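You operate a simulated robot arm through the tools that you are given. There is no shell and no other tool. Be economical: measure what you need, move in short steps, check, and stop when the job is done.

You run a simulated two-armed robot. Do the job below in one go: nothing can be reset, and whatever is moved stays where it is left.

TASK
Pick up the 100 um filter carton from the top shelf of the tall rack with one hand, pass it to the other hand and put it on the second shelf from the bottom of the tall rack. Set down upright: filter carton.

The check looks at the end state, three seconds after you hand in, the way a careful person would. Anything else that was tipped, shoved, dropped, spilled or broken makes it a failure.

THE ROBOT
Two 7-joint arms with three-finger grippers on one trunk, on a base that drives. Base frame: it is fixed to the floor where the robot stands at the start and does not move with it; the origin is under the middle of the robot, x ahead of it, y to its left, z up. Units: mm, rad, N and s.
The left shoulder is at the start at [87, 105, 1042], the right one opposite. Each reaches about 939 mm from its shoulder. Places, roughly: second shelf of the tall rack [800, -200, 600]. Payload 2.94 kg a hand.
The tool frame of a hand sits at the grasp point between the pads (the TCP): z along the fingers, y along the line on which they close. The tips reach 30 mm beyond it. The gripper opens to 128 mm. The gripper's body begins 93 mm behind the TCP.
Orientation is told as [roll, pitch, yaw] about the base's x, y, z axes, in that order, counted from this pose: with the fingers straight down and closing along the base's y, the tool's x points along the base's -x, its y along +y and its z along -z.

THE INTERFACE
- The arms move only by the tool apply_moves. It takes "left_plan", "right_plan" or both (then of equal length, played together; a hand with none holds still); each is a list of rows, each a list of 7 numbers: the shift along the base's x, y, z in mm, then the turn, a rotation vector about the base's x, y, z in rad, then the opening, from 0 (shut) to 1 (fully open). In form: [[tx, ty, tz, wx, wy, wz, grip], ...]. A call has 1 to 20 rows; each row shifts and turns the commanded pose from where the row before left it. Each row takes 0.2 s and may step no farther than 50 mm and 0.15 rad from the row before; otherwise, or with a gripper value out of range, the whole call is refused. A pose out of reach is approached as far as the arm can. The call stops where the force on the tool passes 40 N (or 10 N more than at its start, if that is more) or the arm is blocked; 0.2 s more then pass. The fingers move at their own pace and stop on an object; they squeeze with about 28 N. The grip force told is the motor's: it shows also when the fingers shut on nothing. Time passes only in rows, and 0.2 s behind the last, so rows that do not move let the fingers close. It gives the time, the measured TCP pose, the force on the tool (base axes), the opening and the grip force at its end, in the units of the frame above (readings bear some noise), with the torque about the TCP (base axes, N m) and any sound that the robot's microphone picked up.
- Cameras (640 x 400 px; columns grow to the right, rows downward): "scene" is now at [216.4, -60.9, 1261.6]; the picture's right is [-0.38, -0.92, -0.02], its down [0.08, -0.01, -1.00] and it looks along [0.92, -0.39, 0.08] (base axes); focal length 214 px, centre (320, 200). "left" rides on the left gripper at [69, 15, -120] in its tool frame; the picture's right is [-0.21, 0.98, 0.00], its down [-0.82, -0.18, -0.54] and it looks along [-0.53, -0.12, 0.84] (tool axes); focal length 251 px, centre (320, 200). "right" rides on the right gripper at [69, -15, -120] in its tool frame; the picture's right is [0.21, 0.98, 0.00], its down [-0.82, 0.18, -0.54] and it looks along [-0.53, 0.12, 0.84] (tool axes); focal length 251 px, centre (320, 200). There is no depth. A picture from a camera that has moved, and an enlarged one, comes with that camera's place and axes in the base frame and with its lens.
- get_image(camera): a new picture of that camera. No time passes.
- lift_body(by): slides the trunk up (or, below 0, down) by that many mm; the arms and the scene camera ride with it, the base frame stays. It gives what a move gives, with no picture.
- steer(legs): drives the robot by 1 to 6 legs, each [ahead, left, turn to the left] in mm, mm and rad, along the robot's own axes; the way and the turn of a leg run together, so that a leg with both is an arc; at most 1500 mm and 3.142 rad a leg. The arms and the cameras ride along, it lands a little off, and it stops where it bumps. It gives what a move gives.
- head_to(pan, tilt): turns the head with the scene camera to pan (to the left, within 1.396 rad either way) and tilt (down, from -0.506 to 1.204), counted from straight ahead of the robot. It gives what a move gives.
- inspect(camera, box): a new picture of the part [left, top, right, bottom] of that camera's present view, enlarged. No time passes.
- sign_off(): hands the job in; it is judged then, once.

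Work in short steps. Places have to be worked out from the pictures, the camera data and where the tool is seen: move nearer, look again, correct. Check each grasp and each placing, and mend what went wrong. You have 120 turns and 100 pictures in all, those below and enlarged ones among them. Open the grippers and draw the arms clear of the work before you hand the job in, unless the task says otherwise; then end with one line.

The tools are called after ">>>" by a JSON object that holds its "op" and its "data". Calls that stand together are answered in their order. apply_moves: Moves the arms, as the interface text tells. Its arguments: {"type":"object","properties":{"left_plan":{"type":"array","items":{"type":"array","items":{"type":"number"}}},"right_plan":{"type":"array","items":{"type":"array","items":{"type":"number"}}}},"required":[]} The other tools are called the same way: lift_body (by) slides the trunk up or down; steer (legs) drives the base; head_to (pan, tilt) turns the head that bears the scene camera; get_image (camera) takes a picture; inspect (camera, box) takes an enlarged picture of a part of a camera's view; sign_off () hands the job in.

At the start:

```text
t: 0.0
left_position: [551.9, 54.6, 1009.5]
left_ee_rot: [0.025, -0.015, -0.01]
left_force: [-1.2, 0.0, -0.5]
left_torque: [0.03, -0.01, 0.03]
left_gripper_width: 128.0
left_finger_force: 0.1
right_position: [418.2, -385.6, 997.7]
right_ee_rot: [0.019, -0.012, -0.002]
right_force: [0.9, -0.3, 0.4]
right_torque: [0.02, -0.01, 0.01]
right_gripper_width: 127.9
right_finger_force: 0.1
trunk travel left (down, up): [-250.0, 297.0]
robot x, y, heading: [-1.8, -2.5, 0.0]
head pan, tilt: [-0.394, -0.073]
```

scene: 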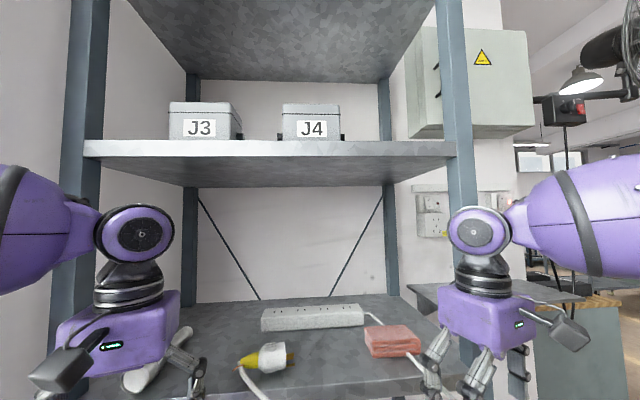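
right: 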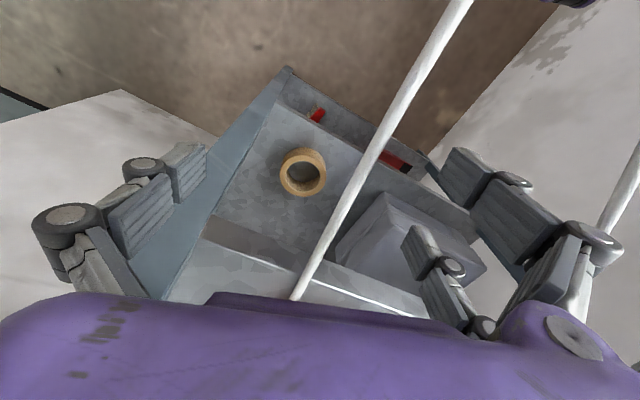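
left: 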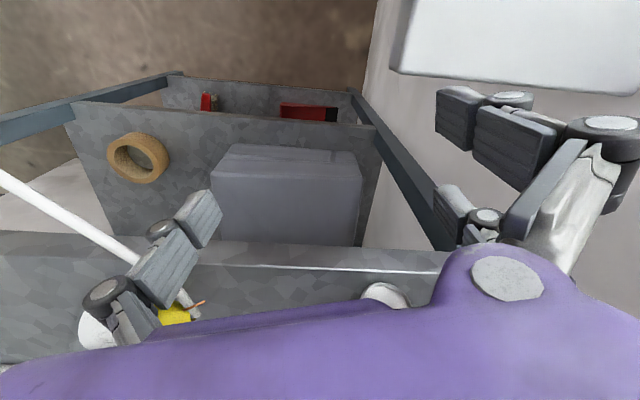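

The pictures show shelves with junction boxes and a power strip, but no filter carton yet. I tilt the head up to find the top shelf.

>>> {"op": "head_to", "data": {"pan": -0.25, "tilt": -0.5}}

>>> {"op": "get_image", "data": {"camera": "scene"}}

```text
t: 0.9
left_position: [551.2, 53.1, 1009.7]
left_ee_rot: [0.024, -0.018, -0.014]
left_force: [-0.7, -0.3, -0.4]
left_torque: [0.01, -0.03, 0.0]
left_gripper_width: 128.0
left_finger_force: 0.0
right_position: [416.9, -383.7, 997.2]
right_ee_rot: [0.018, -0.014, -0.002]
right_force: [0.0, -0.7, 0.0]
right_torque: [-0.02, 0.0, 0.01]
right_gripper_width: 128.0
right_finger_force: 0.2
trunk travel left (down, up): [-250.0, 297.0]
robot x, y, heading: [-2.3, -0.9, 0.002]
head pan, tilt: [-0.25, -0.499]
```

```text
96 pictures are left
camera scene: at [198.9, -42.4, 1295.2], right [-0.25, -0.97, -0.02], down [0.47, -0.1, -0.87], along [0.84, -0.23, 0.48], focal length 214 px, centre (320, 200)
```

scene: 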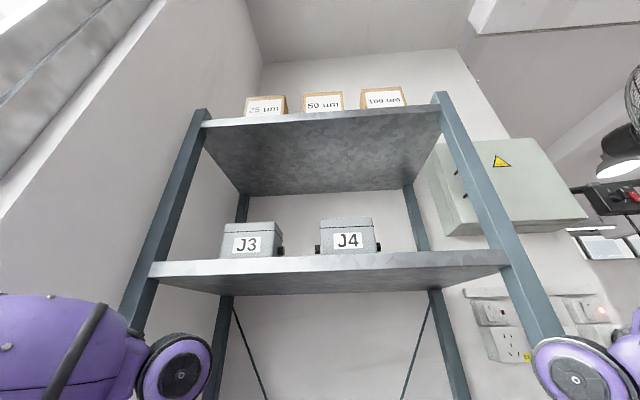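

The 100 um carton is on the right of the top shelf, at about z 1750–1900. I back off a little so the arms stay clear, then raise the trunk to triangulate.

>>> {"op": "steer", "data": {"legs": [[-200, 0, 0]]}}

>>> {"op": "get_image", "data": {"camera": "scene"}}

>>> {"op": "lift_body", "data": {"by": 290}}

>>> {"op": "get_image", "data": {"camera": "scene"}}

```text
t: 2.5
left_position: [362.7, 73.4, 1001.6]
left_ee_rot: [0.003, -0.003, -0.009]
left_force: [-0.6, 0.4, 0.8]
left_torque: [-0.03, -0.01, 0.0]
left_gripper_width: 127.9
left_finger_force: 0.1
right_position: [228.4, -365.1, 1000.7]
right_ee_rot: [0.0, -0.002, -0.002]
right_force: [0.5, 0.5, 0.4]
right_torque: [0.0, -0.01, -0.02]
right_gripper_width: 128.1
right_finger_force: 0.0
trunk travel left (down, up): [-250.0, 297.0]
robot x, y, heading: [-200.6, -0.0, 0.001]
head pan, tilt: [-0.25, -0.499]
```

```text
95 pictures are left
camera scene: at [14.2, -18.4, 1293.4], right [-0.25, -0.97, 0.0], down [0.46, -0.12, -0.88], along [0.85, -0.22, 0.48], focal length 214 px, centre (320, 200)
```

scene: 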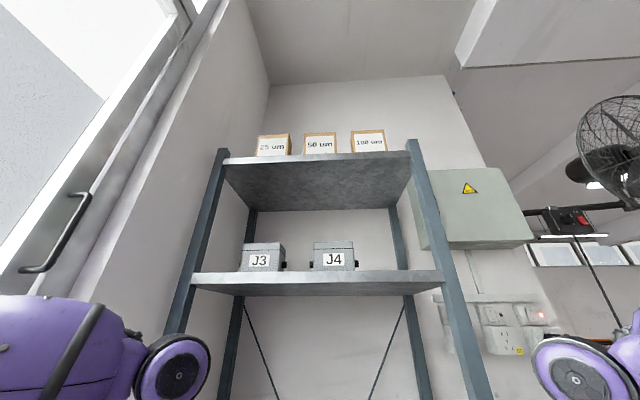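

```text
t: 5.4
left_position: [365.6, 74.1, 1288.4]
left_ee_rot: [0.003, -0.001, -0.009]
left_force: [0.6, -0.4, 0.0]
left_torque: [0.02, 0.04, 0.03]
left_gripper_width: 127.8
left_finger_force: 0.1
right_position: [230.0, -365.2, 1289.9]
right_ee_rot: [0.002, 0.002, -0.003]
right_force: [0.1, 1.0, -0.2]
right_torque: [0.02, 0.03, 0.0]
right_gripper_width: 128.1
right_finger_force: 0.1
trunk travel left (down, up): [-540.0, 7.0]
robot x, y, heading: [-202.2, -0.7, -0.0]
head pan, tilt: [-0.25, -0.499]
```

```text
94 pictures are left
camera scene: at [-122.7, -18.5, 1601.4], right [-0.25, -0.97, 0.0], down [0.46, -0.12, -0.88], along [0.85, -0.22, 0.48], focal length 214 px, centre (320, 200)
```

scene: 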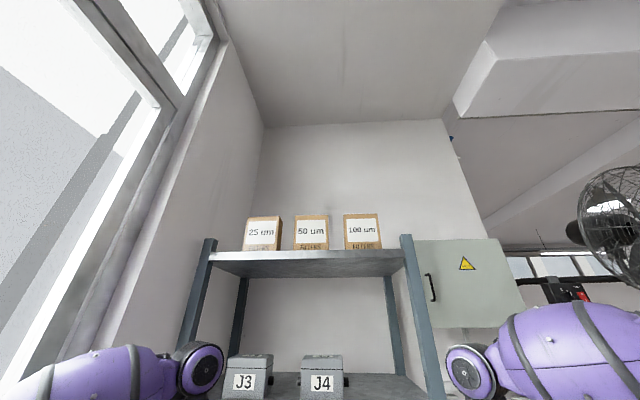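

Triangulating across three views puts the 100 um label near (563, -356, 1885). I zoom in to measure the carton's width and depth.

>>> {"op": "inspect", "data": {"camera": "scene", "box": [200, 190, 440, 300]}}

```text
2.67 times, centred on (320, 245) of scene
camera zoom: at [-122.7, -18.5, 1601.4], right [-0.25, -0.97, 0.0], down [0.46, -0.12, -0.88], along [0.85, -0.22, 0.48], focal length 572 px, centre (320, 80)
```

zoom: 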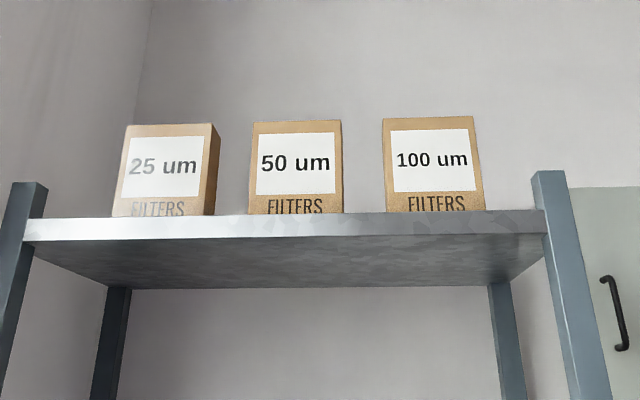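

The shelf edge slopes in a way that says the rack is turned about -0.39 rad relative to me. I turn to square up, point the head straight at it and look again.

>>> {"op": "steer", "data": {"legs": [[0, 0, -0.38]]}}

>>> {"op": "head_to", "data": {"pan": 0, "tilt": -0.3}}

>>> {"op": "get_image", "data": {"camera": "scene"}}

```text
t: 7.0
left_position: [351.7, -141.8, 1291.5]
left_ee_rot: [0.002, -0.004, -0.392]
left_force: [0.1, 0.2, -0.5]
left_torque: [0.0, 0.0, 0.0]
left_gripper_width: 127.8
left_finger_force: 0.0
right_position: [61.8, -498.4, 1290.9]
right_ee_rot: [-0.002, 0.001, -0.387]
right_force: [0.4, 0.1, 0.2]
right_torque: [-0.01, -0.02, 0.01]
right_gripper_width: 127.9
right_finger_force: 0.1
trunk travel left (down, up): [-540.0, 7.0]
robot x, y, heading: [-201.3, 1.0, -0.384]
head pan, tilt: [-0.25, -0.499]
```

```text
t: 7.7
left_position: [351.6, -142.5, 1291.7]
left_ee_rot: [0.005, -0.003, -0.393]
left_force: [-0.2, -0.4, -0.1]
left_torque: [0.03, 0.02, 0.0]
left_gripper_width: 128.0
left_finger_force: 0.0
right_position: [61.2, -499.6, 1289.6]
right_ee_rot: [0.0, 0.001, -0.387]
right_force: [0.2, -0.7, -0.8]
right_torque: [0.03, 0.03, 0.01]
right_gripper_width: 127.8
right_finger_force: 0.1
trunk travel left (down, up): [-540.0, 7.0]
robot x, y, heading: [-198.2, 2.5, -0.383]
head pan, tilt: [0.0, -0.3]
```

```text
92 pictures are left
camera scene: at [-116.8, -35.5, 1587.1], right [-0.38, -0.93, 0.0], down [0.27, -0.11, -0.96], along [0.89, -0.36, 0.3], focal length 214 px, centre (320, 200)
```

scene: 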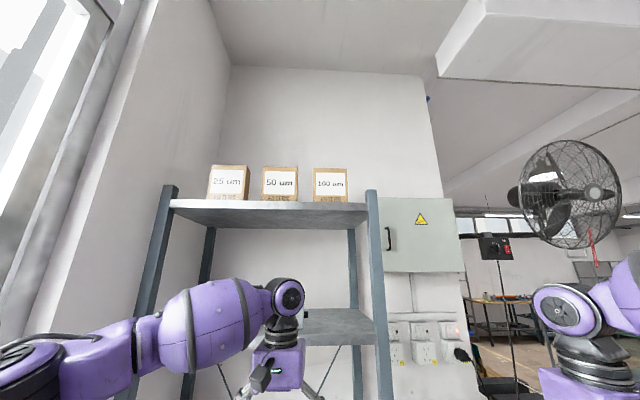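

Now nearly square to the rack. I zoom on the carton for frontal dimensions.

>>> {"op": "inspect", "data": {"camera": "scene", "box": [250, 150, 390, 240]}}

```text
4.44 times, centred on (320, 195) of scene
camera zoom: at [-116.8, -35.5, 1587.1], right [-0.38, -0.93, 0.0], down [0.27, -0.11, -0.96], along [0.89, -0.36, 0.3], focal length 953 px, centre (320, 222)
```

zoom: 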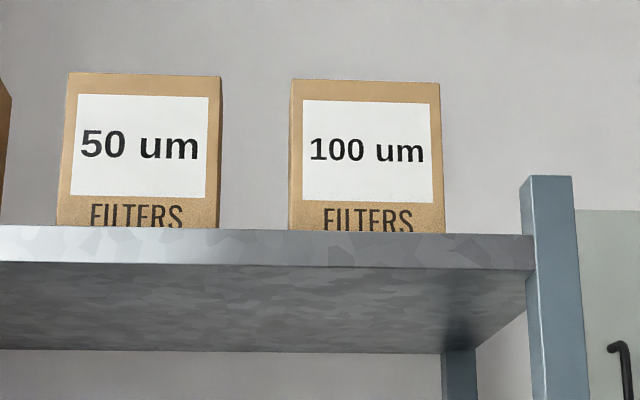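

The 100 um carton's front face seems about 125–130 mm wide and roughly 150 mm tall, with the shelf top near z 1805. That is close to the gripper's limit, so I raise the right hand, pitched 45°, to see the carton's depth from above right.

>>> {"op": "apply_moves", "data": {"right_plan": [[13.6, 3, 44, -0.0485, -0.121, 0, 1], [13.6, 3, 44, -0.0485, -0.121, 0, 1], [13.6, 3, 44, -0.0485, -0.121, 0, 1], [13.6, 3, 44, -0.0485, -0.121, 0, 1], [13.6, 3, 44, -0.0485, -0.121, 0, 1], [13.6, 3, 44, -0.0485, -0.121, 0, 1], [13.6, 3, 44, 0, 0, 0, 1], [13.6, 3, 44, 0, 0, 0, 1], [13.6, 3, 44, 0, 0, 0, 1], [13.6, 3, 44, 0, 0, 0, 1], [13.6, 3, 44, 0, 0, 0, 1], [13.6, 3, 44, 0, 0, 0, 1], [13.6, 3, 44, 0, 0, 0, 1], [13.6, 3, 44, 0, 0, 0, 1], [13.6, 3, 44, 0, 0, 0, 1]]}}

>>> {"op": "get_image", "data": {"camera": "right"}}

```text
t: 10.9
left_position: [352.4, -142.3, 1291.0]
left_ee_rot: [0.003, -0.004, -0.393]
left_force: [-0.7, -0.3, -0.3]
left_torque: [-0.02, 0.02, -0.04]
left_gripper_width: 127.7
left_finger_force: 0.2
right_position: [185.1, -471.7, 1695.9]
right_ee_rot: [-0.003, -0.784, -0.379]
right_force: [-0.3, 0.4, -0.4]
right_torque: [0.04, 0.02, 0.0]
right_gripper_width: 128.0
right_finger_force: 0.0
right hand out of reach, approached as far as the arm can: row 10, 11, 12, 13, 14, 15
trunk travel left (down, up): [-540.0, 7.0]
robot x, y, heading: [-200.8, 2.5, -0.385]
head pan, tilt: [0.0, -0.3]
```

```text
90 pictures are left
camera right: at [54.8, -436.1, 1731.3], right [0.22, 0.96, -0.15], down [0.25, 0.09, 0.96], along [0.94, -0.25, -0.22], focal length 251 px, centre (320, 200)
```

right: 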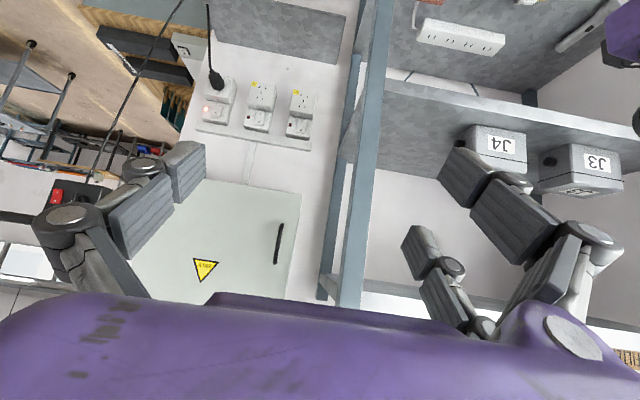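

The arm ran out of reach with the 45° pitch. I pitch the fingers to horizontal, which suits the raised arm better, and go on upward.

>>> {"op": "apply_moves", "data": {"right_plan": [[5, 0, 10, -0.0485, -0.121, 0, 1], [5, 0, 10, -0.0485, -0.121, 0, 1], [5, 0, 10, -0.0485, -0.121, 0, 1], [5, 0, 10, -0.0485, -0.121, 0, 1], [5, 0, 10, -0.0485, -0.121, 0, 1], [5, 0, 10, -0.0485, -0.121, 0, 1], [10, 2, 30, 0, 0, 0, 1], [10, 2, 30, 0, 0, 0, 1], [10, 2, 30, 0, 0, 0, 1], [10, 2, 30, 0, 0, 0, 1]]}}

```text
t: 13.1
left_position: [354.0, -143.8, 1288.5]
left_ee_rot: [0.003, -0.001, -0.395]
left_force: [0.7, 0.1, 0.3]
left_torque: [0.01, 0.06, -0.01]
left_gripper_width: 127.9
left_finger_force: 0.0
right_position: [253.1, -465.1, 1856.1]
right_ee_rot: [0.315, -1.558, -0.7]
right_force: [0.2, -0.7, -0.2]
right_torque: [0.0, -0.05, 0.05]
right_gripper_width: 127.8
right_finger_force: 0.1
right hand out of reach, approached as far as the arm can: row 10
trunk travel left (down, up): [-540.0, 7.0]
robot x, y, heading: [-201.2, 0.3, -0.383]
head pan, tilt: [0.0, -0.3]
```

Horizontal fingers reach z≈1856. Before driving closer I pull both hands back so that nothing meets the rack, then drive 200 mm ahead.

>>> {"op": "apply_moves", "data": {"left_plan": [[-37, 15, 0, 0, 0, 0, 1], [-37, 15, 0, 0, 0, 0, 1], [-37, 15, 0, 0, 0, 0, 1], [-37, 15, 0, 0, 0, 0, 1]], "right_plan": [[-28, 11, 0, 0, 0, 0, 1], [-28, 11, 0, 0, 0, 0, 1], [-28, 11, 0, 0, 0, 0, 1], [-28, 11, 0, 0, 0, 0, 1]]}}

>>> {"op": "steer", "data": {"legs": [[200, 0, 0]]}}

>>> {"op": "get_image", "data": {"camera": "right"}}

>>> {"op": "get_image", "data": {"camera": "scene"}}

```text
t: 14.1
left_position: [197.1, -78.8, 1290.6]
left_ee_rot: [0.002, -0.009, -0.393]
left_force: [-1.3, -0.5, 1.1]
left_torque: [0.01, -0.06, -0.01]
left_gripper_width: 127.9
left_finger_force: 0.1
right_position: [129.8, -413.0, 1862.2]
right_ee_rot: [1.091, -1.566, -1.472]
right_force: [-0.9, 0.8, 0.9]
right_torque: [0.01, -0.02, 0.02]
right_gripper_width: 128.0
right_finger_force: 0.1
trunk travel left (down, up): [-540.0, 7.0]
robot x, y, heading: [-202.2, 4.4, -0.388]
head pan, tilt: [0.0, -0.3]
```

```text
t: 15.7
left_position: [378.2, -152.4, 1290.2]
left_ee_rot: [0.002, -0.008, -0.397]
left_force: [0.2, 1.1, 0.6]
left_torque: [-0.01, -0.04, 0.01]
left_gripper_width: 128.2
left_finger_force: 0.1
right_position: [310.7, -488.3, 1862.8]
right_ee_rot: [1.103, -1.568, -1.484]
right_force: [-0.9, 1.1, -0.2]
right_torque: [0.02, 0.03, -0.03]
right_gripper_width: 127.9
right_finger_force: 0.0
trunk travel left (down, up): [-540.0, 7.0]
robot x, y, heading: [-22.1, -76.7, -0.383]
head pan, tilt: [0.0, -0.3]
```

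```text
89 pictures are left
camera right: at [192.6, -456.3, 1793.8], right [0.36, 0.91, -0.21], down [-0.43, 0.37, 0.82], along [0.82, -0.21, 0.53], focal length 251 px, centre (320, 200)
```

right: 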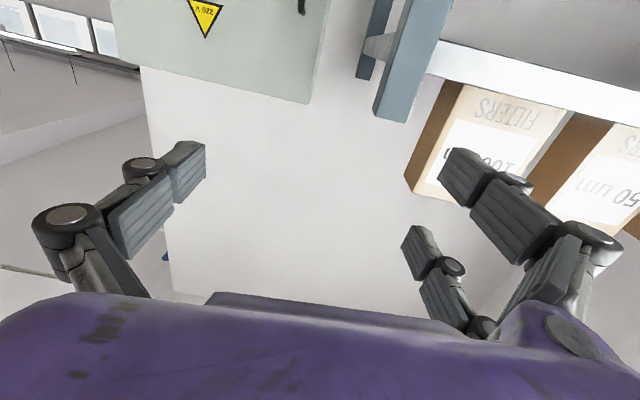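

```text
88 pictures are left
camera scene: at [60.7, -107.4, 1587.5], right [-0.38, -0.93, 0.0], down [0.28, -0.11, -0.95], along [0.88, -0.36, 0.3], focal length 214 px, centre (320, 200)
```

scene: 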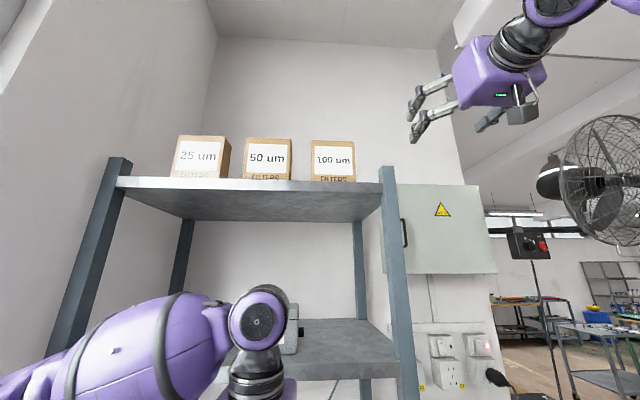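

Now I zoom on the carton in both views to triangulate its corners and size.

>>> {"op": "inspect", "data": {"camera": "scene", "box": [230, 120, 410, 220]}}

>>> {"op": "inspect", "data": {"camera": "right", "box": [380, 40, 640, 240]}}

```text
3.56 times, centred on (320, 170) of scene
camera zoom: at [60.7, -107.4, 1587.5], right [-0.38, -0.93, 0.0], down [0.28, -0.11, -0.95], along [0.88, -0.36, 0.3], focal length 763 px, centre (320, 307)
```

zoom: 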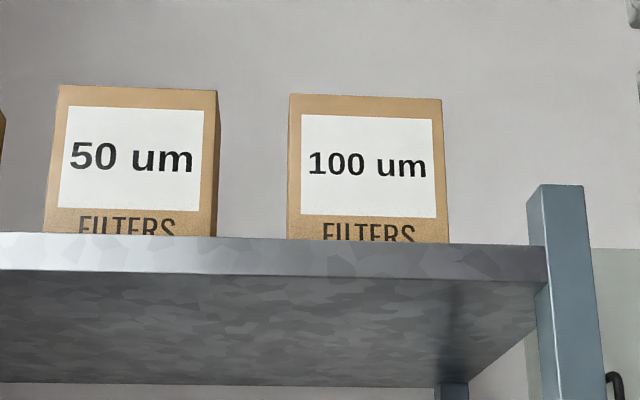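

```text
2.00 times, centred on (510, 140) of right
camera zoom: at [192.6, -456.3, 1793.8], right [0.36, 0.91, -0.21], down [-0.43, 0.37, 0.82], along [0.82, -0.21, 0.53], focal length 503 px, centre (-60, 320)
```

zoom: 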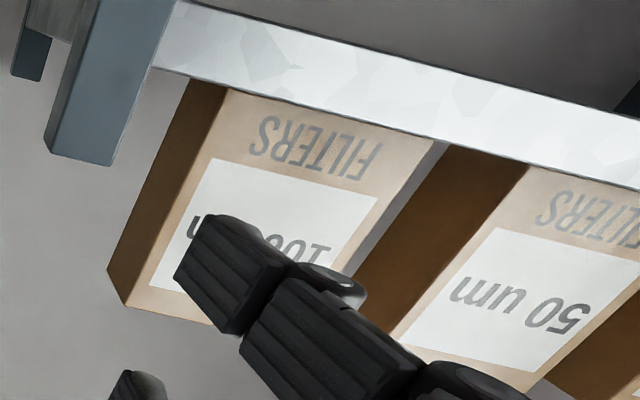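

Triangulation gives the top right front corner at (540, -415, 1948) with consistent z, and a carton of about 127 × 57 × 150 mm. It must therefore be gripped across its depth, from the right side above the post. I rehearse that hand pose (fingers pointing left, camera up) in free space first.

>>> {"op": "apply_moves", "data": {"right_plan": [[0, 0, -10, -0.1378, -0.0583, 0, 1], [0, 0, -10, -0.1378, -0.0583, 0, 1], [0, 0, -10, -0.1378, -0.0583, 0, 1], [0, 0, -10, -0.1378, -0.0583, 0, 1], [0, 0, 0, -0.1378, -0.0583, 0, 1], [0, 0, 0, -0.1378, -0.0583, 0, 1], [0, 0, 0, -0.1378, -0.0583, 0, 1], [0, 0, 0, -0.1378, -0.0583, 0, 1], [0, 0, 0, -0.1378, -0.0583, 0, 1], [0, 0, 0, -0.1378, -0.0583, 0, 1], [0, 0, 0, -0.1378, -0.0583, 0, 1]]}}

```text
t: 18.1
left_position: [380.4, -154.3, 1289.0]
left_ee_rot: [0.002, -0.004, -0.394]
left_force: [-0.3, -0.6, 0.1]
left_torque: [0.0, -0.01, 0.0]
left_gripper_width: 128.3
left_finger_force: 0.1
right_position: [315.4, -488.9, 1820.8]
right_ee_rot: [-2.356, 0.069, 1.97]
right_force: [-0.1, 1.0, -0.1]
right_torque: [-0.01, 0.02, 0.0]
right_gripper_width: 128.0
right_finger_force: 0.1
trunk travel left (down, up): [-540.0, 7.0]
robot x, y, heading: [-16.2, -72.1, -0.385]
head pan, tilt: [0.0, -0.3]
```

The half-way turn worked. I finish it, moving toward the rehearsal position.

>>> {"op": "apply_moves", "data": {"right_plan": [[0, 0, 0, -0.1378, -0.0583, 0, 1], [0, 0, 0, -0.1378, -0.0583, 0, 1], [0, 0, 0, -0.1378, -0.0583, 0, 1], [0, 0, 0, -0.1378, -0.0583, 0, 1], [0, 0, 0, -0.1378, -0.0583, 0, 1], [0, 0, 0, -0.1378, -0.0583, 0, 1], [0, 0, 0, -0.1378, -0.0583, 0, 1], [0, 0, 0, -0.1378, -0.0583, 0, 1], [0, 0, 0, -0.1378, -0.0583, 0, 1], [0, 0, 0, -0.1378, -0.0583, 0, 1]]}}

```text
t: 20.3
left_position: [377.2, -151.7, 1291.0]
left_ee_rot: [0.001, -0.011, -0.394]
left_force: [-0.8, 0.4, -0.3]
left_torque: [-0.02, -0.07, -0.01]
left_gripper_width: 128.1
left_finger_force: 0.1
right_position: [299.7, -467.6, 1810.7]
right_ee_rot: [-2.385, 1.421, 1.939]
right_force: [-1.3, 0.0, 0.6]
right_torque: [0.0, 0.03, -0.11]
right_gripper_width: 127.8
right_finger_force: 0.1
right hand out of reach, approached as far as the arm can: row 8, 9, 10
trunk travel left (down, up): [-540.0, 7.0]
robot x, y, heading: [-18.1, -74.4, -0.384]
head pan, tilt: [0.0, -0.3]
```

The fingers now point left, 6° upward. I move to the spot relative to the shoulder that the grasp will need, to test the reach.

>>> {"op": "apply_moves", "data": {"right_plan": [[2, 33, 0, 0, 0, 0, 1], [2, 33, 20, 0, 0, 0, 1], [2, 34, 20, 0, 0, 0, 1], [2, 34, 20, 0, 0, 0, 1], [3, 34, 20, 0, 0, 0, 1], [0, 0, 20, 0, 0, 0, 1]]}}

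>>> {"op": "get_image", "data": {"camera": "scene"}}

>>> {"op": "get_image", "data": {"camera": "right"}}

```text
t: 21.7
left_position: [380.4, -154.6, 1288.7]
left_ee_rot: [0.004, -0.005, -0.396]
left_force: [0.1, -0.5, -0.4]
left_torque: [0.02, -0.03, 0.0]
left_gripper_width: 128.1
left_finger_force: 0.1
right_position: [300.7, -301.3, 1889.1]
right_ee_rot: [-2.377, 1.414, 1.943]
right_force: [0.6, -0.8, -0.7]
right_torque: [0.01, 0.01, 0.0]
right_gripper_width: 128.2
right_finger_force: 0.1
right hand out of reach, approached as far as the arm can: row 5, 6
trunk travel left (down, up): [-540.0, 7.0]
robot x, y, heading: [-21.9, -75.6, -0.388]
head pan, tilt: [0.0, -0.3]
```

```text
85 pictures are left
camera scene: at [63.3, -109.6, 1587.1], right [-0.38, -0.93, 0.0], down [0.27, -0.11, -0.96], along [0.88, -0.36, 0.3], focal length 214 px, centre (320, 200)
```

scene: 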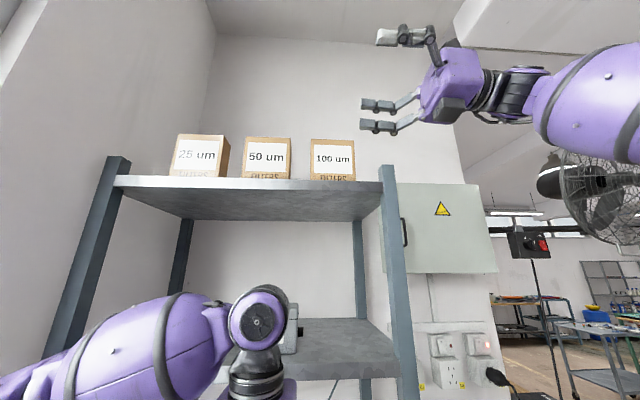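

```text
84 pictures are left
camera right: at [243.0, -415.8, 1944.7], right [0.91, -0.4, 0.11], down [-0.09, -0.44, -0.89], along [0.4, 0.8, -0.44], focal length 251 px, centre (320, 200)
```

right: 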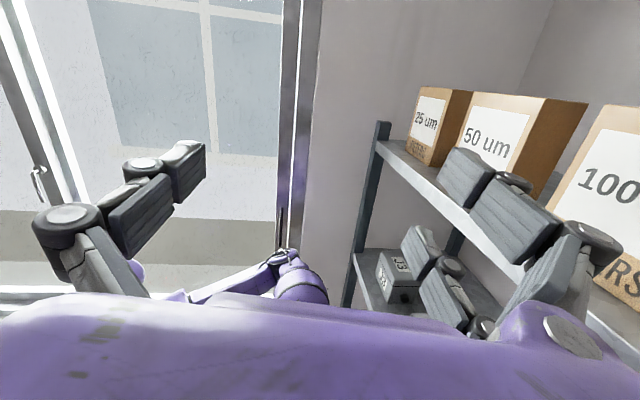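

Reach holds to z≈1889 with the TCP about 300 mm ahead of the shoulder; the post top is at about 1847, so the hand clears it. The plan is to keep this arm pose and bring it in by driving. First I tuck the left arm back.

>>> {"op": "apply_moves", "data": {"left_plan": [[-23, 32, -8, 0, 0, 0, 1], [-23, 32, -8, 0, 0, 0, 1], [-23, 32, -8, 0, 0, 0, 1], [-23, 32, -8, 0, 0, 0, 1], [-23, 32, -8, 0, 0, 0, 1], [-23, 32, -8, 0, 0, 0, 1]]}}

>>> {"op": "lift_body", "data": {"by": 7}}

>>> {"op": "head_to", "data": {"pan": 0.3, "tilt": 0.5}}

>>> {"op": "get_image", "data": {"camera": "scene"}}

```text
t: 23.1
left_position: [282.5, -16.3, 1264.4]
left_ee_rot: [0.004, -0.001, -0.393]
left_force: [-1.1, 0.6, 0.2]
left_torque: [0.01, -0.03, 0.03]
left_gripper_width: 128.3
left_finger_force: 0.0
left hand out of reach, approached as far as the arm can: row 5, 6
right_position: [299.0, -300.1, 1889.1]
right_ee_rot: [-2.383, 1.415, 1.939]
right_force: [-0.6, -0.1, -0.1]
right_torque: [-0.02, -0.02, -0.02]
right_gripper_width: 127.8
right_finger_force: 0.0
trunk travel left (down, up): [-540.0, 7.0]
robot x, y, heading: [-17.5, -75.4, -0.383]
head pan, tilt: [0.0, -0.3]
```

```text
t: 23.7
left_position: [279.6, -15.8, 1273.1]
left_ee_rot: [0.003, -0.008, -0.393]
left_force: [-0.1, -0.3, 0.1]
left_torque: [0.0, -0.06, -0.03]
left_gripper_width: 128.0
left_finger_force: 0.0
right_position: [279.3, -294.8, 1901.5]
right_ee_rot: [-2.497, 1.429, 1.825]
right_force: [-0.1, 0.2, -0.3]
right_torque: [0.03, 0.03, -0.05]
right_gripper_width: 128.0
right_finger_force: 0.0
trunk travel left (down, up): [-547.0, 0.0]
robot x, y, heading: [-21.1, -74.0, -0.385]
head pan, tilt: [0.0, -0.3]
```

```text
t: 24.8
left_position: [282.5, -16.7, 1271.5]
left_ee_rot: [0.003, -0.005, -0.395]
left_force: [-0.1, 0.2, 0.2]
left_torque: [0.0, 0.0, -0.01]
left_gripper_width: 128.1
left_finger_force: 0.0
right_position: [283.3, -296.9, 1899.7]
right_ee_rot: [-2.474, 1.425, 1.851]
right_force: [-0.3, 0.6, 0.2]
right_torque: [0.03, -0.01, -0.03]
right_gripper_width: 128.2
right_finger_force: 0.1
trunk travel left (down, up): [-547.0, 0.0]
robot x, y, heading: [-15.0, -72.1, -0.384]
head pan, tilt: [0.3, 0.499]
```

```text
83 pictures are left
camera scene: at [71.8, -82.9, 1521.5], right [-0.09, -1.0, 0.0], down [-0.48, 0.04, -0.88], along [0.88, -0.08, -0.48], focal length 214 px, centre (320, 200)
```

scene: 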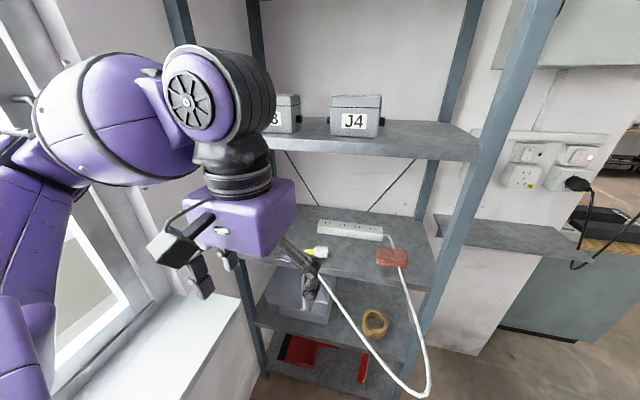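

I now see shelf 2 (grey box left, tape roll, some free room) and also a white cable hanging in front of the rack. I look further down to locate this cable and my base before driving in.

>>> {"op": "head_to", "data": {"pan": -0.1, "tilt": 1.15}}

>>> {"op": "get_image", "data": {"camera": "scene"}}

```text
t: 25.8
left_position: [283.4, -17.7, 1270.8]
left_ee_rot: [0.003, -0.004, -0.396]
left_force: [-0.3, 0.0, -0.3]
left_torque: [0.04, -0.05, -0.01]
left_gripper_width: 128.0
left_finger_force: 0.1
right_position: [283.6, -296.8, 1900.0]
right_ee_rot: [-2.47, 1.427, 1.854]
right_force: [-0.4, -0.4, 0.5]
right_torque: [0.0, 0.0, -0.01]
right_gripper_width: 128.1
right_finger_force: 0.1
trunk travel left (down, up): [-547.0, 0.0]
robot x, y, heading: [-18.3, -73.5, -0.387]
head pan, tilt: [-0.099, 1.15]
```

```text
82 pictures are left
camera scene: at [34.6, -103.1, 1470.6], right [-0.47, -0.88, 0.0], down [-0.81, 0.43, -0.41], along [0.36, -0.19, -0.91], focal length 214 px, centre (320, 200)
```

scene: 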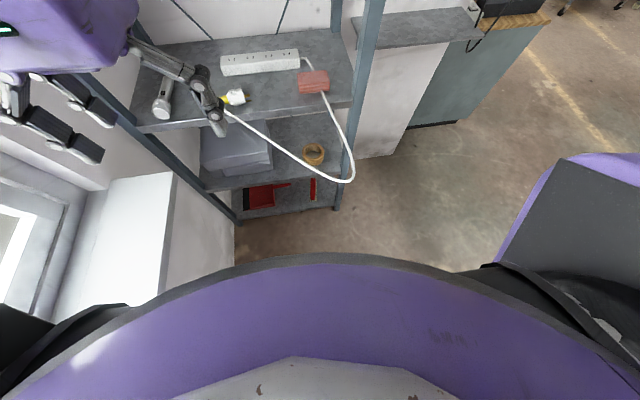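

The cable's place is unclear – it may arc out toward me at chest height. I use the left wrist camera for a second viewpoint.

>>> {"op": "get_image", "data": {"camera": "left"}}

>>> {"op": "inspect", "data": {"camera": "scene", "box": [120, 20, 400, 240]}}

```text
81 pictures are left
camera left: at [224.4, 22.2, 1390.9], right [0.57, 0.82, 0.0], down [0.69, -0.48, 0.54], along [0.45, -0.31, -0.84], focal length 251 px, centre (320, 200)
```

left: 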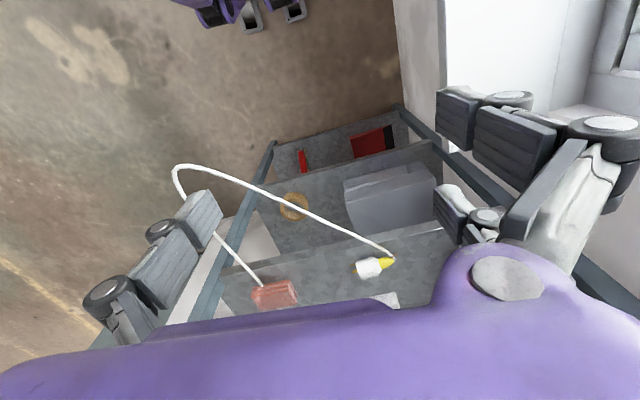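

```text
1.82 times, centred on (260, 130) of scene
camera zoom: at [34.6, -103.1, 1470.6], right [-0.47, -0.88, 0.0], down [-0.81, 0.43, -0.41], along [0.36, -0.19, -0.91], focal length 390 px, centre (429, 327)
```

zoom: 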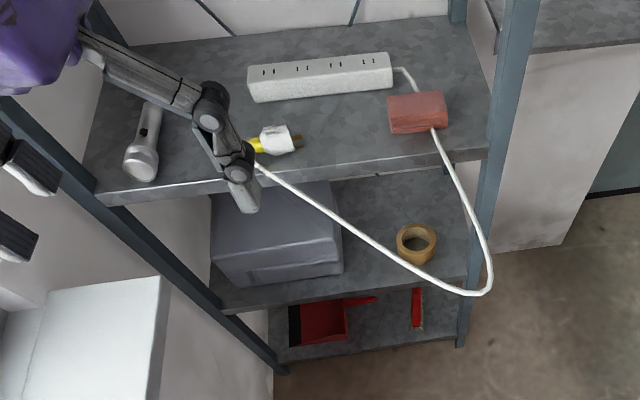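

Two views agree the cable arcs out to about 270 mm in front of the rack at z≈976, right where I would drive. I'll instead come from the front right of the rack, facing 45° left, which keeps my body off the cable. First I strafe right and turn.

>>> {"op": "steer", "data": {"legs": [[0, -490, 0], [0, 0, 0.785]]}}

>>> {"op": "head_to", "data": {"pan": -0.2, "tilt": -0.2}}

>>> {"op": "get_image", "data": {"camera": "scene"}}

```text
t: 32.8
left_position: [-32.4, -278.5, 1272.2]
left_ee_rot: [0.003, -0.002, 0.402]
left_force: [-0.2, -1.2, -0.7]
left_torque: [0.04, 0.01, -0.04]
left_gripper_width: 127.8
left_finger_force: 0.1
right_position: [170.5, -472.0, 1900.6]
right_ee_rot: [-2.474, 1.426, 2.649]
right_force: [0.7, 1.0, -0.2]
right_torque: [0.03, 0.02, -0.01]
right_gripper_width: 127.9
right_finger_force: 0.1
trunk travel left (down, up): [-547.0, 0.0]
robot x, y, heading: [-203.0, -535.9, 0.412]
head pan, tilt: [-0.099, 1.15]
```

```text
t: 34.2
left_position: [-31.8, -278.5, 1270.1]
left_ee_rot: [0.005, -0.003, 0.403]
left_force: [-0.2, 0.3, 0.0]
left_torque: [-0.03, 0.0, 0.0]
left_gripper_width: 127.8
left_finger_force: 0.0
right_position: [169.7, -471.0, 1898.5]
right_ee_rot: [-2.472, 1.426, 2.651]
right_force: [0.4, 1.1, 0.6]
right_torque: [0.0, 0.0, 0.02]
right_gripper_width: 128.1
right_finger_force: 0.1
trunk travel left (down, up): [-547.0, 0.0]
robot x, y, heading: [-201.4, -535.4, 0.413]
head pan, tilt: [-0.201, -0.201]
```

```text
79 pictures are left
camera scene: at [-120.1, -517.1, 1584.8], right [0.21, -0.98, 0.0], down [0.19, 0.04, -0.98], along [0.96, 0.21, 0.2], focal length 214 px, centre (320, 200)
```

scene: 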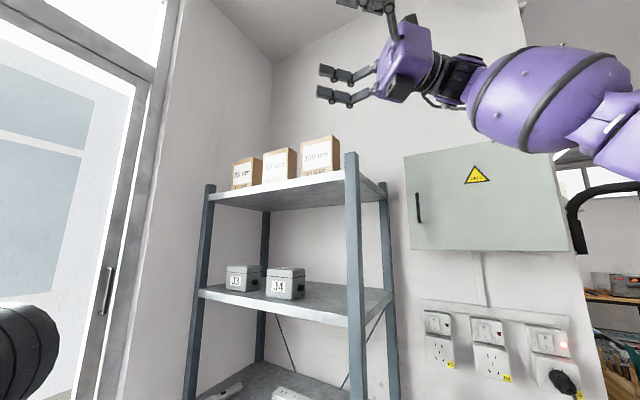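

Good view from the right. I zoom in for the carton's side and the post top.

>>> {"op": "inspect", "data": {"camera": "scene", "box": [210, 110, 410, 230]}}

```text
3.20 times, centred on (310, 170) of scene
camera zoom: at [-120.1, -517.1, 1584.8], right [0.21, -0.98, 0.0], down [0.19, 0.04, -0.98], along [0.96, 0.21, 0.2], focal length 686 px, centre (352, 296)
```

zoom: 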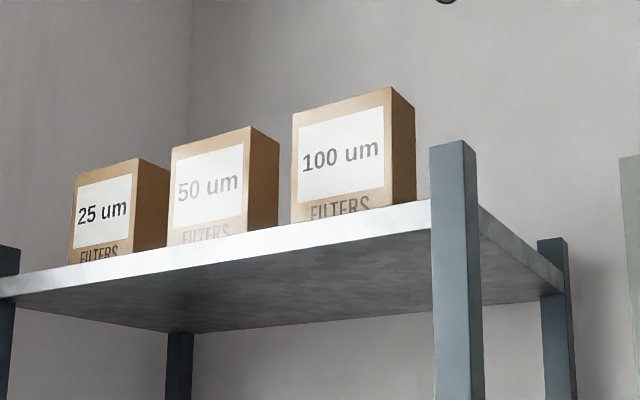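

Three views agree: carton corners FR (543,-415), BR (591,-433), FL (583,-293), top z 1948; post top about 1850. I now orient the right hand level, with the fingers along the rack's left direction and closing across the carton's depth, still in free space.

>>> {"op": "apply_moves", "data": {"right_plan": [[6, 12, 0, 0, 0, -0.1257, 1], [6, 12, 0, 0, 0, -0.1257, 1], [6, 12, 0, 0, 0, -0.1257, 1], [6, 12, 0, 0, 0, -0.1257, 1], [6, 12, 0, 0, 0, -0.1257, 1], [6, 12, 0, 0, 0, -0.1257, 1], [0, 0, 0, -0.1155, -0.0535, 0, 1], [0, 0, 9, 0, 0, 0, 1]]}}

```text
t: 36.0
left_position: [-32.0, -278.0, 1271.2]
left_ee_rot: [0.004, -0.004, 0.404]
left_force: [0.0, 1.1, 0.0]
left_torque: [-0.04, -0.03, 0.03]
left_gripper_width: 128.0
left_finger_force: 0.1
right_position: [219.5, -457.8, 1828.8]
right_ee_rot: [-3.133, 1.543, 1.239]
right_force: [0.2, -0.4, 0.5]
right_torque: [-0.01, -0.02, -0.01]
right_gripper_width: 128.0
right_finger_force: 0.1
right hand out of reach, approached as far as the arm can: row 5, 6, 7, 8
trunk travel left (down, up): [-547.0, 0.0]
robot x, y, heading: [-199.8, -537.0, 0.409]
head pan, tilt: [-0.201, -0.201]
```

Orientation is right, but z dropped to 1829 at the limit. I probe whether it can rise when a bit further ahead.

>>> {"op": "apply_moves", "data": {"right_plan": [[10, 10, 20, 0, 0, 0, 1], [10, 10, 20, 0, 0, 0, 1], [10, 10, 20, 0, 0, 0, 1], [0, 0, 20, 0, 0, 0, 1]]}}

>>> {"op": "get_image", "data": {"camera": "scene"}}

```text
t: 37.0
left_position: [-32.4, -277.7, 1271.7]
left_ee_rot: [0.004, -0.003, 0.403]
left_force: [0.1, 0.0, -0.7]
left_torque: [0.0, 0.02, 0.0]
left_gripper_width: 127.9
left_finger_force: 0.0
right_position: [252.5, -473.4, 1847.1]
right_ee_rot: [-3.127, 1.541, 1.246]
right_force: [-0.6, -0.1, 0.0]
right_torque: [0.03, 0.01, 0.01]
right_gripper_width: 128.1
right_finger_force: 0.1
right hand out of reach, approached as far as the arm can: row 1, 2, 3, 4
trunk travel left (down, up): [-547.0, 0.0]
robot x, y, heading: [-201.1, -533.4, 0.414]
head pan, tilt: [-0.201, -0.201]
```

```text
77 pictures are left
camera scene: at [-120.2, -517.7, 1584.9], right [0.21, -0.98, 0.0], down [0.2, 0.04, -0.98], along [0.96, 0.21, 0.2], focal length 214 px, centre (320, 200)
```

scene: 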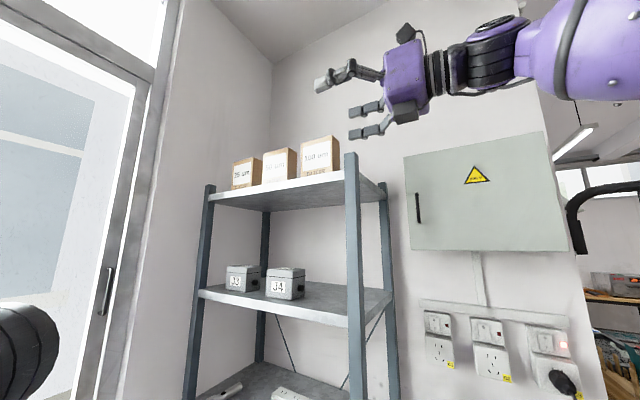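

The forearm comes in horizontally from the right, which limits height. I probe further to the left, where the upper arm can stand steeper.

>>> {"op": "apply_moves", "data": {"right_plan": [[-12, 30, 0, 0, 0, 0, 1], [-12, 30, 0, 0, 0, 0, 1], [-12, 30, 0, 0, 0, 0, 1], [-12, 30, 0, 0, 0, 0, 1], [0, 0, 20, 0, 0, 0, 1], [0, 0, 20, 0, 0, 0, 1], [0, 0, 20, 0, 0, 0, 1]]}}

```text
t: 38.6
left_position: [-30.9, -277.8, 1271.3]
left_ee_rot: [0.003, -0.004, 0.404]
left_force: [0.1, -0.3, -0.4]
left_torque: [-0.01, -0.01, 0.0]
left_gripper_width: 127.9
left_finger_force: 0.1
right_position: [229.3, -432.5, 1812.7]
right_ee_rot: [-3.141, 1.543, 1.232]
right_force: [0.0, -0.7, -0.2]
right_torque: [-0.01, 0.01, 0.0]
right_gripper_width: 128.1
right_finger_force: 0.1
right hand out of reach, approached as far as the arm can: row 1, 2, 3, 4, 5, 6, 7
trunk travel left (down, up): [-547.0, 0.0]
robot x, y, heading: [-198.2, -538.4, 0.411]
head pan, tilt: [-0.201, -0.201]
```

Going left makes it worse, so the arm is probably caught in an elbow-high branch. I lower the hand, go ahead and look at how the elbow settles.

>>> {"op": "apply_moves", "data": {"right_plan": [[0, 0, -45, 0, 0, 0, 1], [0, 0, -45, 0, 0, 0, 1], [0, 0, -45, 0, 0, 0, 1], [0, 0, -45, 0, 0, 0, 1], [0, 0, -45, 0, 0, 0, 1], [0, 0, -45, 0, 0, 0, 1], [0, 0, -45, 0, 0, 0, 1], [0, 0, -45, 0, 0, 0, 1], [20, 0, 0, 0, 0, 0, 1], [20, 0, 0, 0, 0, 0, 1], [20, 0, 0, 0, 0, 0, 1]]}}

>>> {"op": "head_to", "data": {"pan": -0.6, "tilt": 0.1}}

>>> {"op": "get_image", "data": {"camera": "scene"}}

```text
t: 41.0
left_position: [-30.6, -278.5, 1270.8]
left_ee_rot: [0.003, -0.002, 0.403]
left_force: [0.3, 0.1, 0.3]
left_torque: [-0.01, 0.06, -0.02]
left_gripper_width: 127.9
left_finger_force: 0.1
right_position: [279.9, -431.9, 1499.0]
right_ee_rot: [-2.997, 1.556, 1.37]
right_force: [0.7, 0.1, 0.1]
right_torque: [0.04, -0.03, 0.04]
right_gripper_width: 127.8
right_finger_force: 0.1
right hand out of reach, approached as far as the arm can: row 8, 9, 10, 11
trunk travel left (down, up): [-547.0, 0.0]
robot x, y, heading: [-205.7, -531.1, 0.417]
head pan, tilt: [-0.201, -0.201]
```

```text
t: 41.9
left_position: [-32.2, -278.4, 1272.2]
left_ee_rot: [0.004, -0.003, 0.403]
left_force: [0.0, -0.1, 0.3]
left_torque: [-0.03, -0.03, 0.02]
left_gripper_width: 128.0
left_finger_force: 0.0
right_position: [277.0, -432.0, 1500.1]
right_ee_rot: [-3.13, 1.557, 1.239]
right_force: [-1.0, -0.3, 0.3]
right_torque: [-0.01, 0.01, -0.03]
right_gripper_width: 127.7
right_finger_force: 0.1
trunk travel left (down, up): [-547.0, 0.0]
robot x, y, heading: [-206.4, -534.8, 0.414]
head pan, tilt: [-0.6, 0.099]
```

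```text
76 pictures are left
camera scene: at [-111.5, -551.7, 1558.5], right [-0.19, -0.98, 0.0], down [-0.1, 0.02, -1.0], along [0.98, -0.19, -0.1], focal length 214 px, centre (320, 200)
```

scene: 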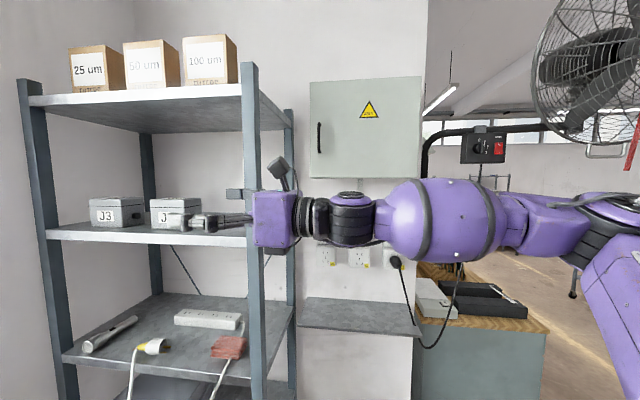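

The picture explains it: the wrist only bends one way, so with the camera side up the elbow must come from above. With the camera side down, the forearm can come from below. I roll the hand 180° about its fingers here in free space.

>>> {"op": "apply_moves", "data": {"right_plan": [[0, 0, 0, 0.051, 0.14, 0, 1], [0, 0, 0, 0.051, 0.14, 0, 1], [0, 0, 0, 0.051, 0.14, 0, 1], [0, 0, 0, 0.051, 0.14, 0, 1], [0, 0, 0, 0.051, 0.14, 0, 1], [0, 0, 0, 0.051, 0.14, 0, 1]]}}

```text
t: 43.3
left_position: [-33.3, -277.2, 1270.1]
left_ee_rot: [0.003, -0.003, 0.404]
left_force: [-0.5, -0.2, -1.1]
left_torque: [0.03, 0.01, -0.02]
left_gripper_width: 128.1
left_finger_force: 0.0
right_position: [278.3, -433.5, 1502.9]
right_ee_rot: [-1.593, 0.674, 2.765]
right_force: [0.1, 0.1, 0.3]
right_torque: [0.01, 0.03, 0.01]
right_gripper_width: 128.1
right_finger_force: 0.0
trunk travel left (down, up): [-547.0, 0.0]
robot x, y, heading: [-203.0, -536.1, 0.417]
head pan, tilt: [-0.6, 0.099]
```

Rolling works this way; I continue to the full 180°.

>>> {"op": "apply_moves", "data": {"right_plan": [[0, 0, 0, 0.051, 0.14, 0, 1], [0, 0, 0, 0.051, 0.14, 0, 1], [0, 0, 0, 0.051, 0.14, 0, 1], [0, 0, 0, 0.051, 0.14, 0, 1], [0, 0, 0, 0.051, 0.14, 0, 1], [0, 0, 0, 0.051, 0.14, 0, 1], [0, 0, 0, 0.051, 0.14, 0, 1], [0, 0, 0, 0.051, 0.14, 0, 1], [0, 0, 0, 0.051, 0.14, 0, 1], [0, 0, 0, 0.051, 0.14, 0, 1], [0, 0, 0, 0.051, 0.14, 0, 1], [0, 0, 0, 0.051, 0.14, 0, 1], [0, 0, 0, 0.051, 0.14, 0, 1], [0, 0, 0, 0.051, 0.14, 0, 1], [0, 0, 0, 0.051, 0.14, 0, 1]]}}

>>> {"op": "get_image", "data": {"camera": "scene"}}

```text
t: 46.5
left_position: [-30.1, -277.9, 1271.6]
left_ee_rot: [0.006, -0.001, 0.403]
left_force: [0.6, 0.5, 0.7]
left_torque: [0.02, 0.06, 0.04]
left_gripper_width: 128.2
left_finger_force: 0.1
right_position: [290.2, -447.1, 1517.2]
right_ee_rot: [-0.417, -1.544, 1.634]
right_force: [-0.9, -0.5, 0.1]
right_torque: [0.03, 0.0, 0.05]
right_gripper_width: 127.9
right_finger_force: 0.0
right hand out of reach, approached as far as the arm can: row 5, 6, 7, 8, 9, 10, 11
trunk travel left (down, up): [-547.0, 0.0]
robot x, y, heading: [-198.7, -534.1, 0.412]
head pan, tilt: [-0.6, 0.099]
```

```text
75 pictures are left
camera scene: at [-109.0, -551.6, 1558.2], right [-0.19, -0.98, 0.0], down [-0.1, 0.02, -0.99], along [0.98, -0.19, -0.1], focal length 214 px, centre (320, 200)
```

scene: 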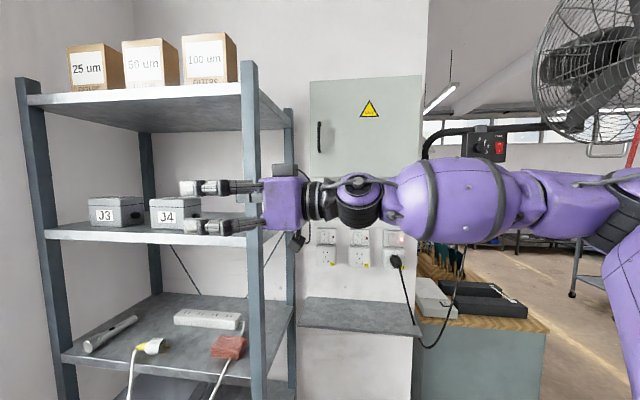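

The hand is now level, pointing left, with the camera side down. I raise it toward the entry height to test reach in this branch.

>>> {"op": "apply_moves", "data": {"right_plan": [[-10, 4, 40, 0, 0, 0, 1], [-10, 4, 40, 0, 0, 0, 1], [-10, 4, 40, 0, 0, 0, 1], [-10, 4, 40, 0, 0, 0, 1], [-10, 4, 40, 0, 0, 0, 1], [-10, 4, 40, 0, 0, 0, 1], [-10, 4, 40, 0, 0, 0, 1], [-5, 4, 40, 0, 0, 0, 1], [0, 4, 40, 0, 0, 0, 1], [0, 4, 40, 0, 0, 0, 1]]}}

>>> {"op": "get_image", "data": {"camera": "scene"}}

```text
t: 48.7
left_position: [-31.6, -279.3, 1272.7]
left_ee_rot: [0.006, -0.003, 0.403]
left_force: [-0.3, 0.5, 0.0]
left_torque: [0.0, 0.02, -0.02]
left_gripper_width: 127.7
left_finger_force: 0.1
right_position: [223.1, -435.0, 1897.4]
right_ee_rot: [-0.554, -1.548, 1.772]
right_force: [0.3, -0.4, 0.1]
right_torque: [-0.02, 0.03, -0.01]
right_gripper_width: 127.9
right_finger_force: 0.1
right hand out of reach, approached as far as the arm can: row 10
trunk travel left (down, up): [-547.0, 0.0]
robot x, y, heading: [-204.7, -532.7, 0.417]
head pan, tilt: [-0.6, 0.099]
```

```text
74 pictures are left
camera scene: at [-110.7, -553.1, 1558.4], right [-0.19, -0.98, 0.0], down [-0.1, 0.02, -0.99], along [0.98, -0.19, -0.1], focal length 214 px, centre (320, 200)
```

scene: 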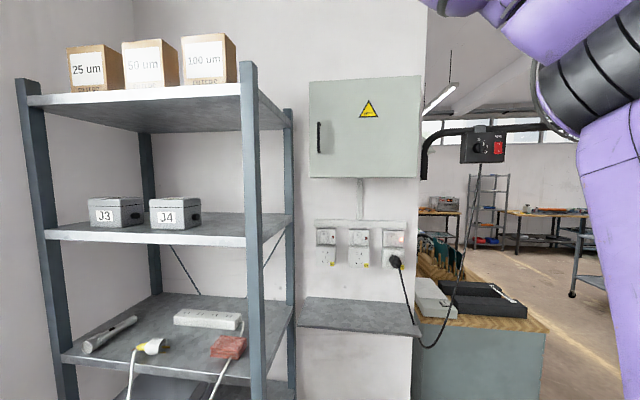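

It reaches 1897 there. I pull slightly closer to the shoulder and rise some more, for clearance over the post and shelf.

>>> {"op": "apply_moves", "data": {"right_plan": [[-20, 5, 0, 0, 0, 0, 1], [-20, 5, 5, 0, 0, 0, 1], [-20, 5, 8, 0, 0, 0, 1], [0, 0, 8, 0, 0, 0, 1]]}}

>>> {"op": "get_image", "data": {"camera": "right"}}

```text
t: 49.7
left_position: [-31.5, -276.8, 1270.2]
left_ee_rot: [0.001, -0.003, 0.403]
left_force: [0.4, -0.3, -0.7]
left_torque: [0.0, 0.03, 0.0]
left_gripper_width: 128.0
left_finger_force: 0.1
right_position: [168.7, -442.9, 1895.8]
right_ee_rot: [-0.572, -1.545, 1.794]
right_force: [-0.7, -0.2, 0.0]
right_torque: [0.02, -0.02, -0.02]
right_gripper_width: 128.0
right_finger_force: 0.0
right hand out of reach, approached as far as the arm can: row 1, 2, 3, 4
trunk travel left (down, up): [-547.0, 0.0]
robot x, y, heading: [-203.0, -532.3, 0.411]
head pan, tilt: [-0.6, 0.099]
```

```text
73 pictures are left
camera right: at [141.9, -563.9, 1829.8], right [-0.92, 0.33, -0.23], down [-0.36, -0.43, 0.83], along [0.18, 0.84, 0.51], focal length 251 px, centre (320, 200)
```

right: 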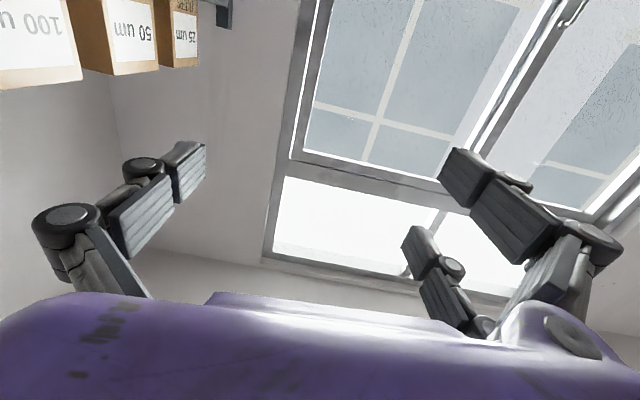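

Another joint limit holds the height near 1896. I test whether tilting the fingers slightly upward gains height.

>>> {"op": "apply_moves", "data": {"right_plan": [[15, 0, -10, 0.122, -0.045, 0, 1], [15, 0, 0, 0.122, -0.045, 0, 1], [10, 0, 20, 0, 0, 0, 1], [0, 0, 20, 0, 0, 0, 1], [0, 0, 20, 0, 0, 0, 1]]}}

>>> {"op": "head_to", "data": {"pan": -0.9, "tilt": -0.4}}

>>> {"op": "get_image", "data": {"camera": "scene"}}

```text
t: 50.9
left_position: [-31.1, -277.5, 1271.1]
left_ee_rot: [0.004, -0.004, 0.404]
left_force: [0.9, -0.3, 0.7]
left_torque: [-0.01, 0.03, 0.01]
left_gripper_width: 128.0
left_finger_force: 0.2
right_position: [210.4, -444.6, 1946.4]
right_ee_rot: [-3.099, -1.335, -1.971]
right_force: [0.6, -0.4, 0.1]
right_torque: [0.0, -0.03, 0.06]
right_gripper_width: 128.0
right_finger_force: 0.0
trunk travel left (down, up): [-547.0, 0.0]
robot x, y, heading: [-204.8, -533.9, 0.407]
head pan, tilt: [-0.6, 0.099]
```

```text
t: 51.9
left_position: [-32.1, -277.6, 1271.9]
left_ee_rot: [0.006, -0.004, 0.404]
left_force: [-0.9, -0.4, -0.2]
left_torque: [-0.02, 0.0, 0.01]
left_gripper_width: 128.0
left_finger_force: 0.1
right_position: [207.3, -446.1, 1946.6]
right_ee_rot: [-3.089, -1.334, -1.979]
right_force: [0.4, -0.4, -0.1]
right_torque: [-0.02, -0.02, 0.06]
right_gripper_width: 127.9
right_finger_force: 0.0
trunk travel left (down, up): [-547.0, 0.0]
robot x, y, heading: [-201.7, -533.1, 0.409]
head pan, tilt: [-0.901, -0.4]
```

```text
72 pictures are left
camera scene: at [-137.1, -568.9, 1600.5], right [-0.47, -0.88, 0.0], down [0.34, -0.18, -0.92], along [0.81, -0.43, 0.39], focal length 214 px, centre (320, 200)
```

scene: 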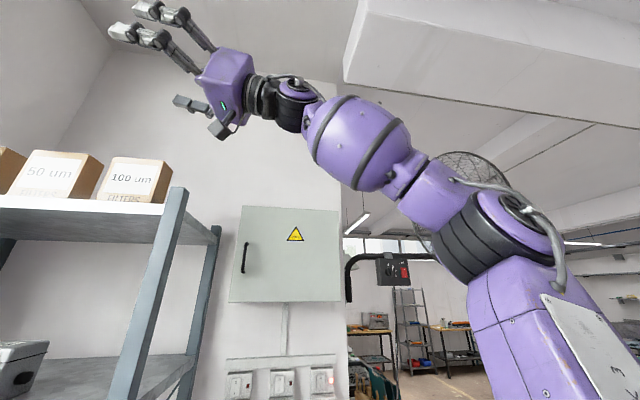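

Tilting up freed it: z 1946 with no limit. I now lower to about 1920 and take out most of the tilt, to see what level pose is possible from this branch.

>>> {"op": "apply_moves", "data": {"right_plan": [[0, 0, -10, 0, 0, 0, 1], [0, 0, -10, -0.061, 0.0225, 0, 1], [0, 0, -5, -0.061, 0.0225, 0, 1]]}}

```text
t: 52.6
left_position: [-32.6, -277.4, 1270.6]
left_ee_rot: [0.003, -0.003, 0.403]
left_force: [0.4, 0.1, 0.1]
left_torque: [-0.03, -0.03, -0.01]
left_gripper_width: 128.1
left_finger_force: 0.1
right_position: [207.9, -444.5, 1921.1]
right_ee_rot: [-3.028, -1.463, -2.039]
right_force: [0.1, 0.1, 0.6]
right_torque: [0.04, -0.01, 0.01]
right_gripper_width: 127.9
right_finger_force: 0.0
trunk travel left (down, up): [-547.0, 0.0]
robot x, y, heading: [-198.9, -533.5, 0.412]
head pan, tilt: [-0.901, -0.4]
```

Good: z 1921 with a 6° upward tilt and no limit. The base must stay off the cable, so I need more arm extension toward the left; I test extending 150 mm along the fingers.

>>> {"op": "apply_moves", "data": {"right_plan": [[9, 23.5, 0, 0, 0, 0, 1], [9, 23.5, 0, 0, 0, 0, 1], [9, 23.5, 0, 0, 0, 0, 1], [9, 23.5, 0, 0, 0, 0, 1], [9, 23.5, 0, 0, 0, 0, 1], [9, 23.5, 0, 0, 0, 0, 1]]}}

```text
t: 54.0
left_position: [-32.3, -277.4, 1272.1]
left_ee_rot: [0.003, -0.004, 0.403]
left_force: [0.0, -0.4, 0.2]
left_torque: [0.0, -0.01, -0.01]
left_gripper_width: 128.1
left_finger_force: 0.0
right_position: [243.9, -389.4, 1886.3]
right_ee_rot: [-3.024, -1.46, -2.044]
right_force: [-0.5, -0.1, -0.1]
right_torque: [0.0, 0.01, -0.02]
right_gripper_width: 127.8
right_finger_force: 0.1
right hand out of reach, approached as far as the arm can: row 2, 3, 4, 5, 6
trunk travel left (down, up): [-547.0, 0.0]
robot x, y, heading: [-202.3, -531.8, 0.416]
head pan, tilt: [-0.901, -0.4]
```

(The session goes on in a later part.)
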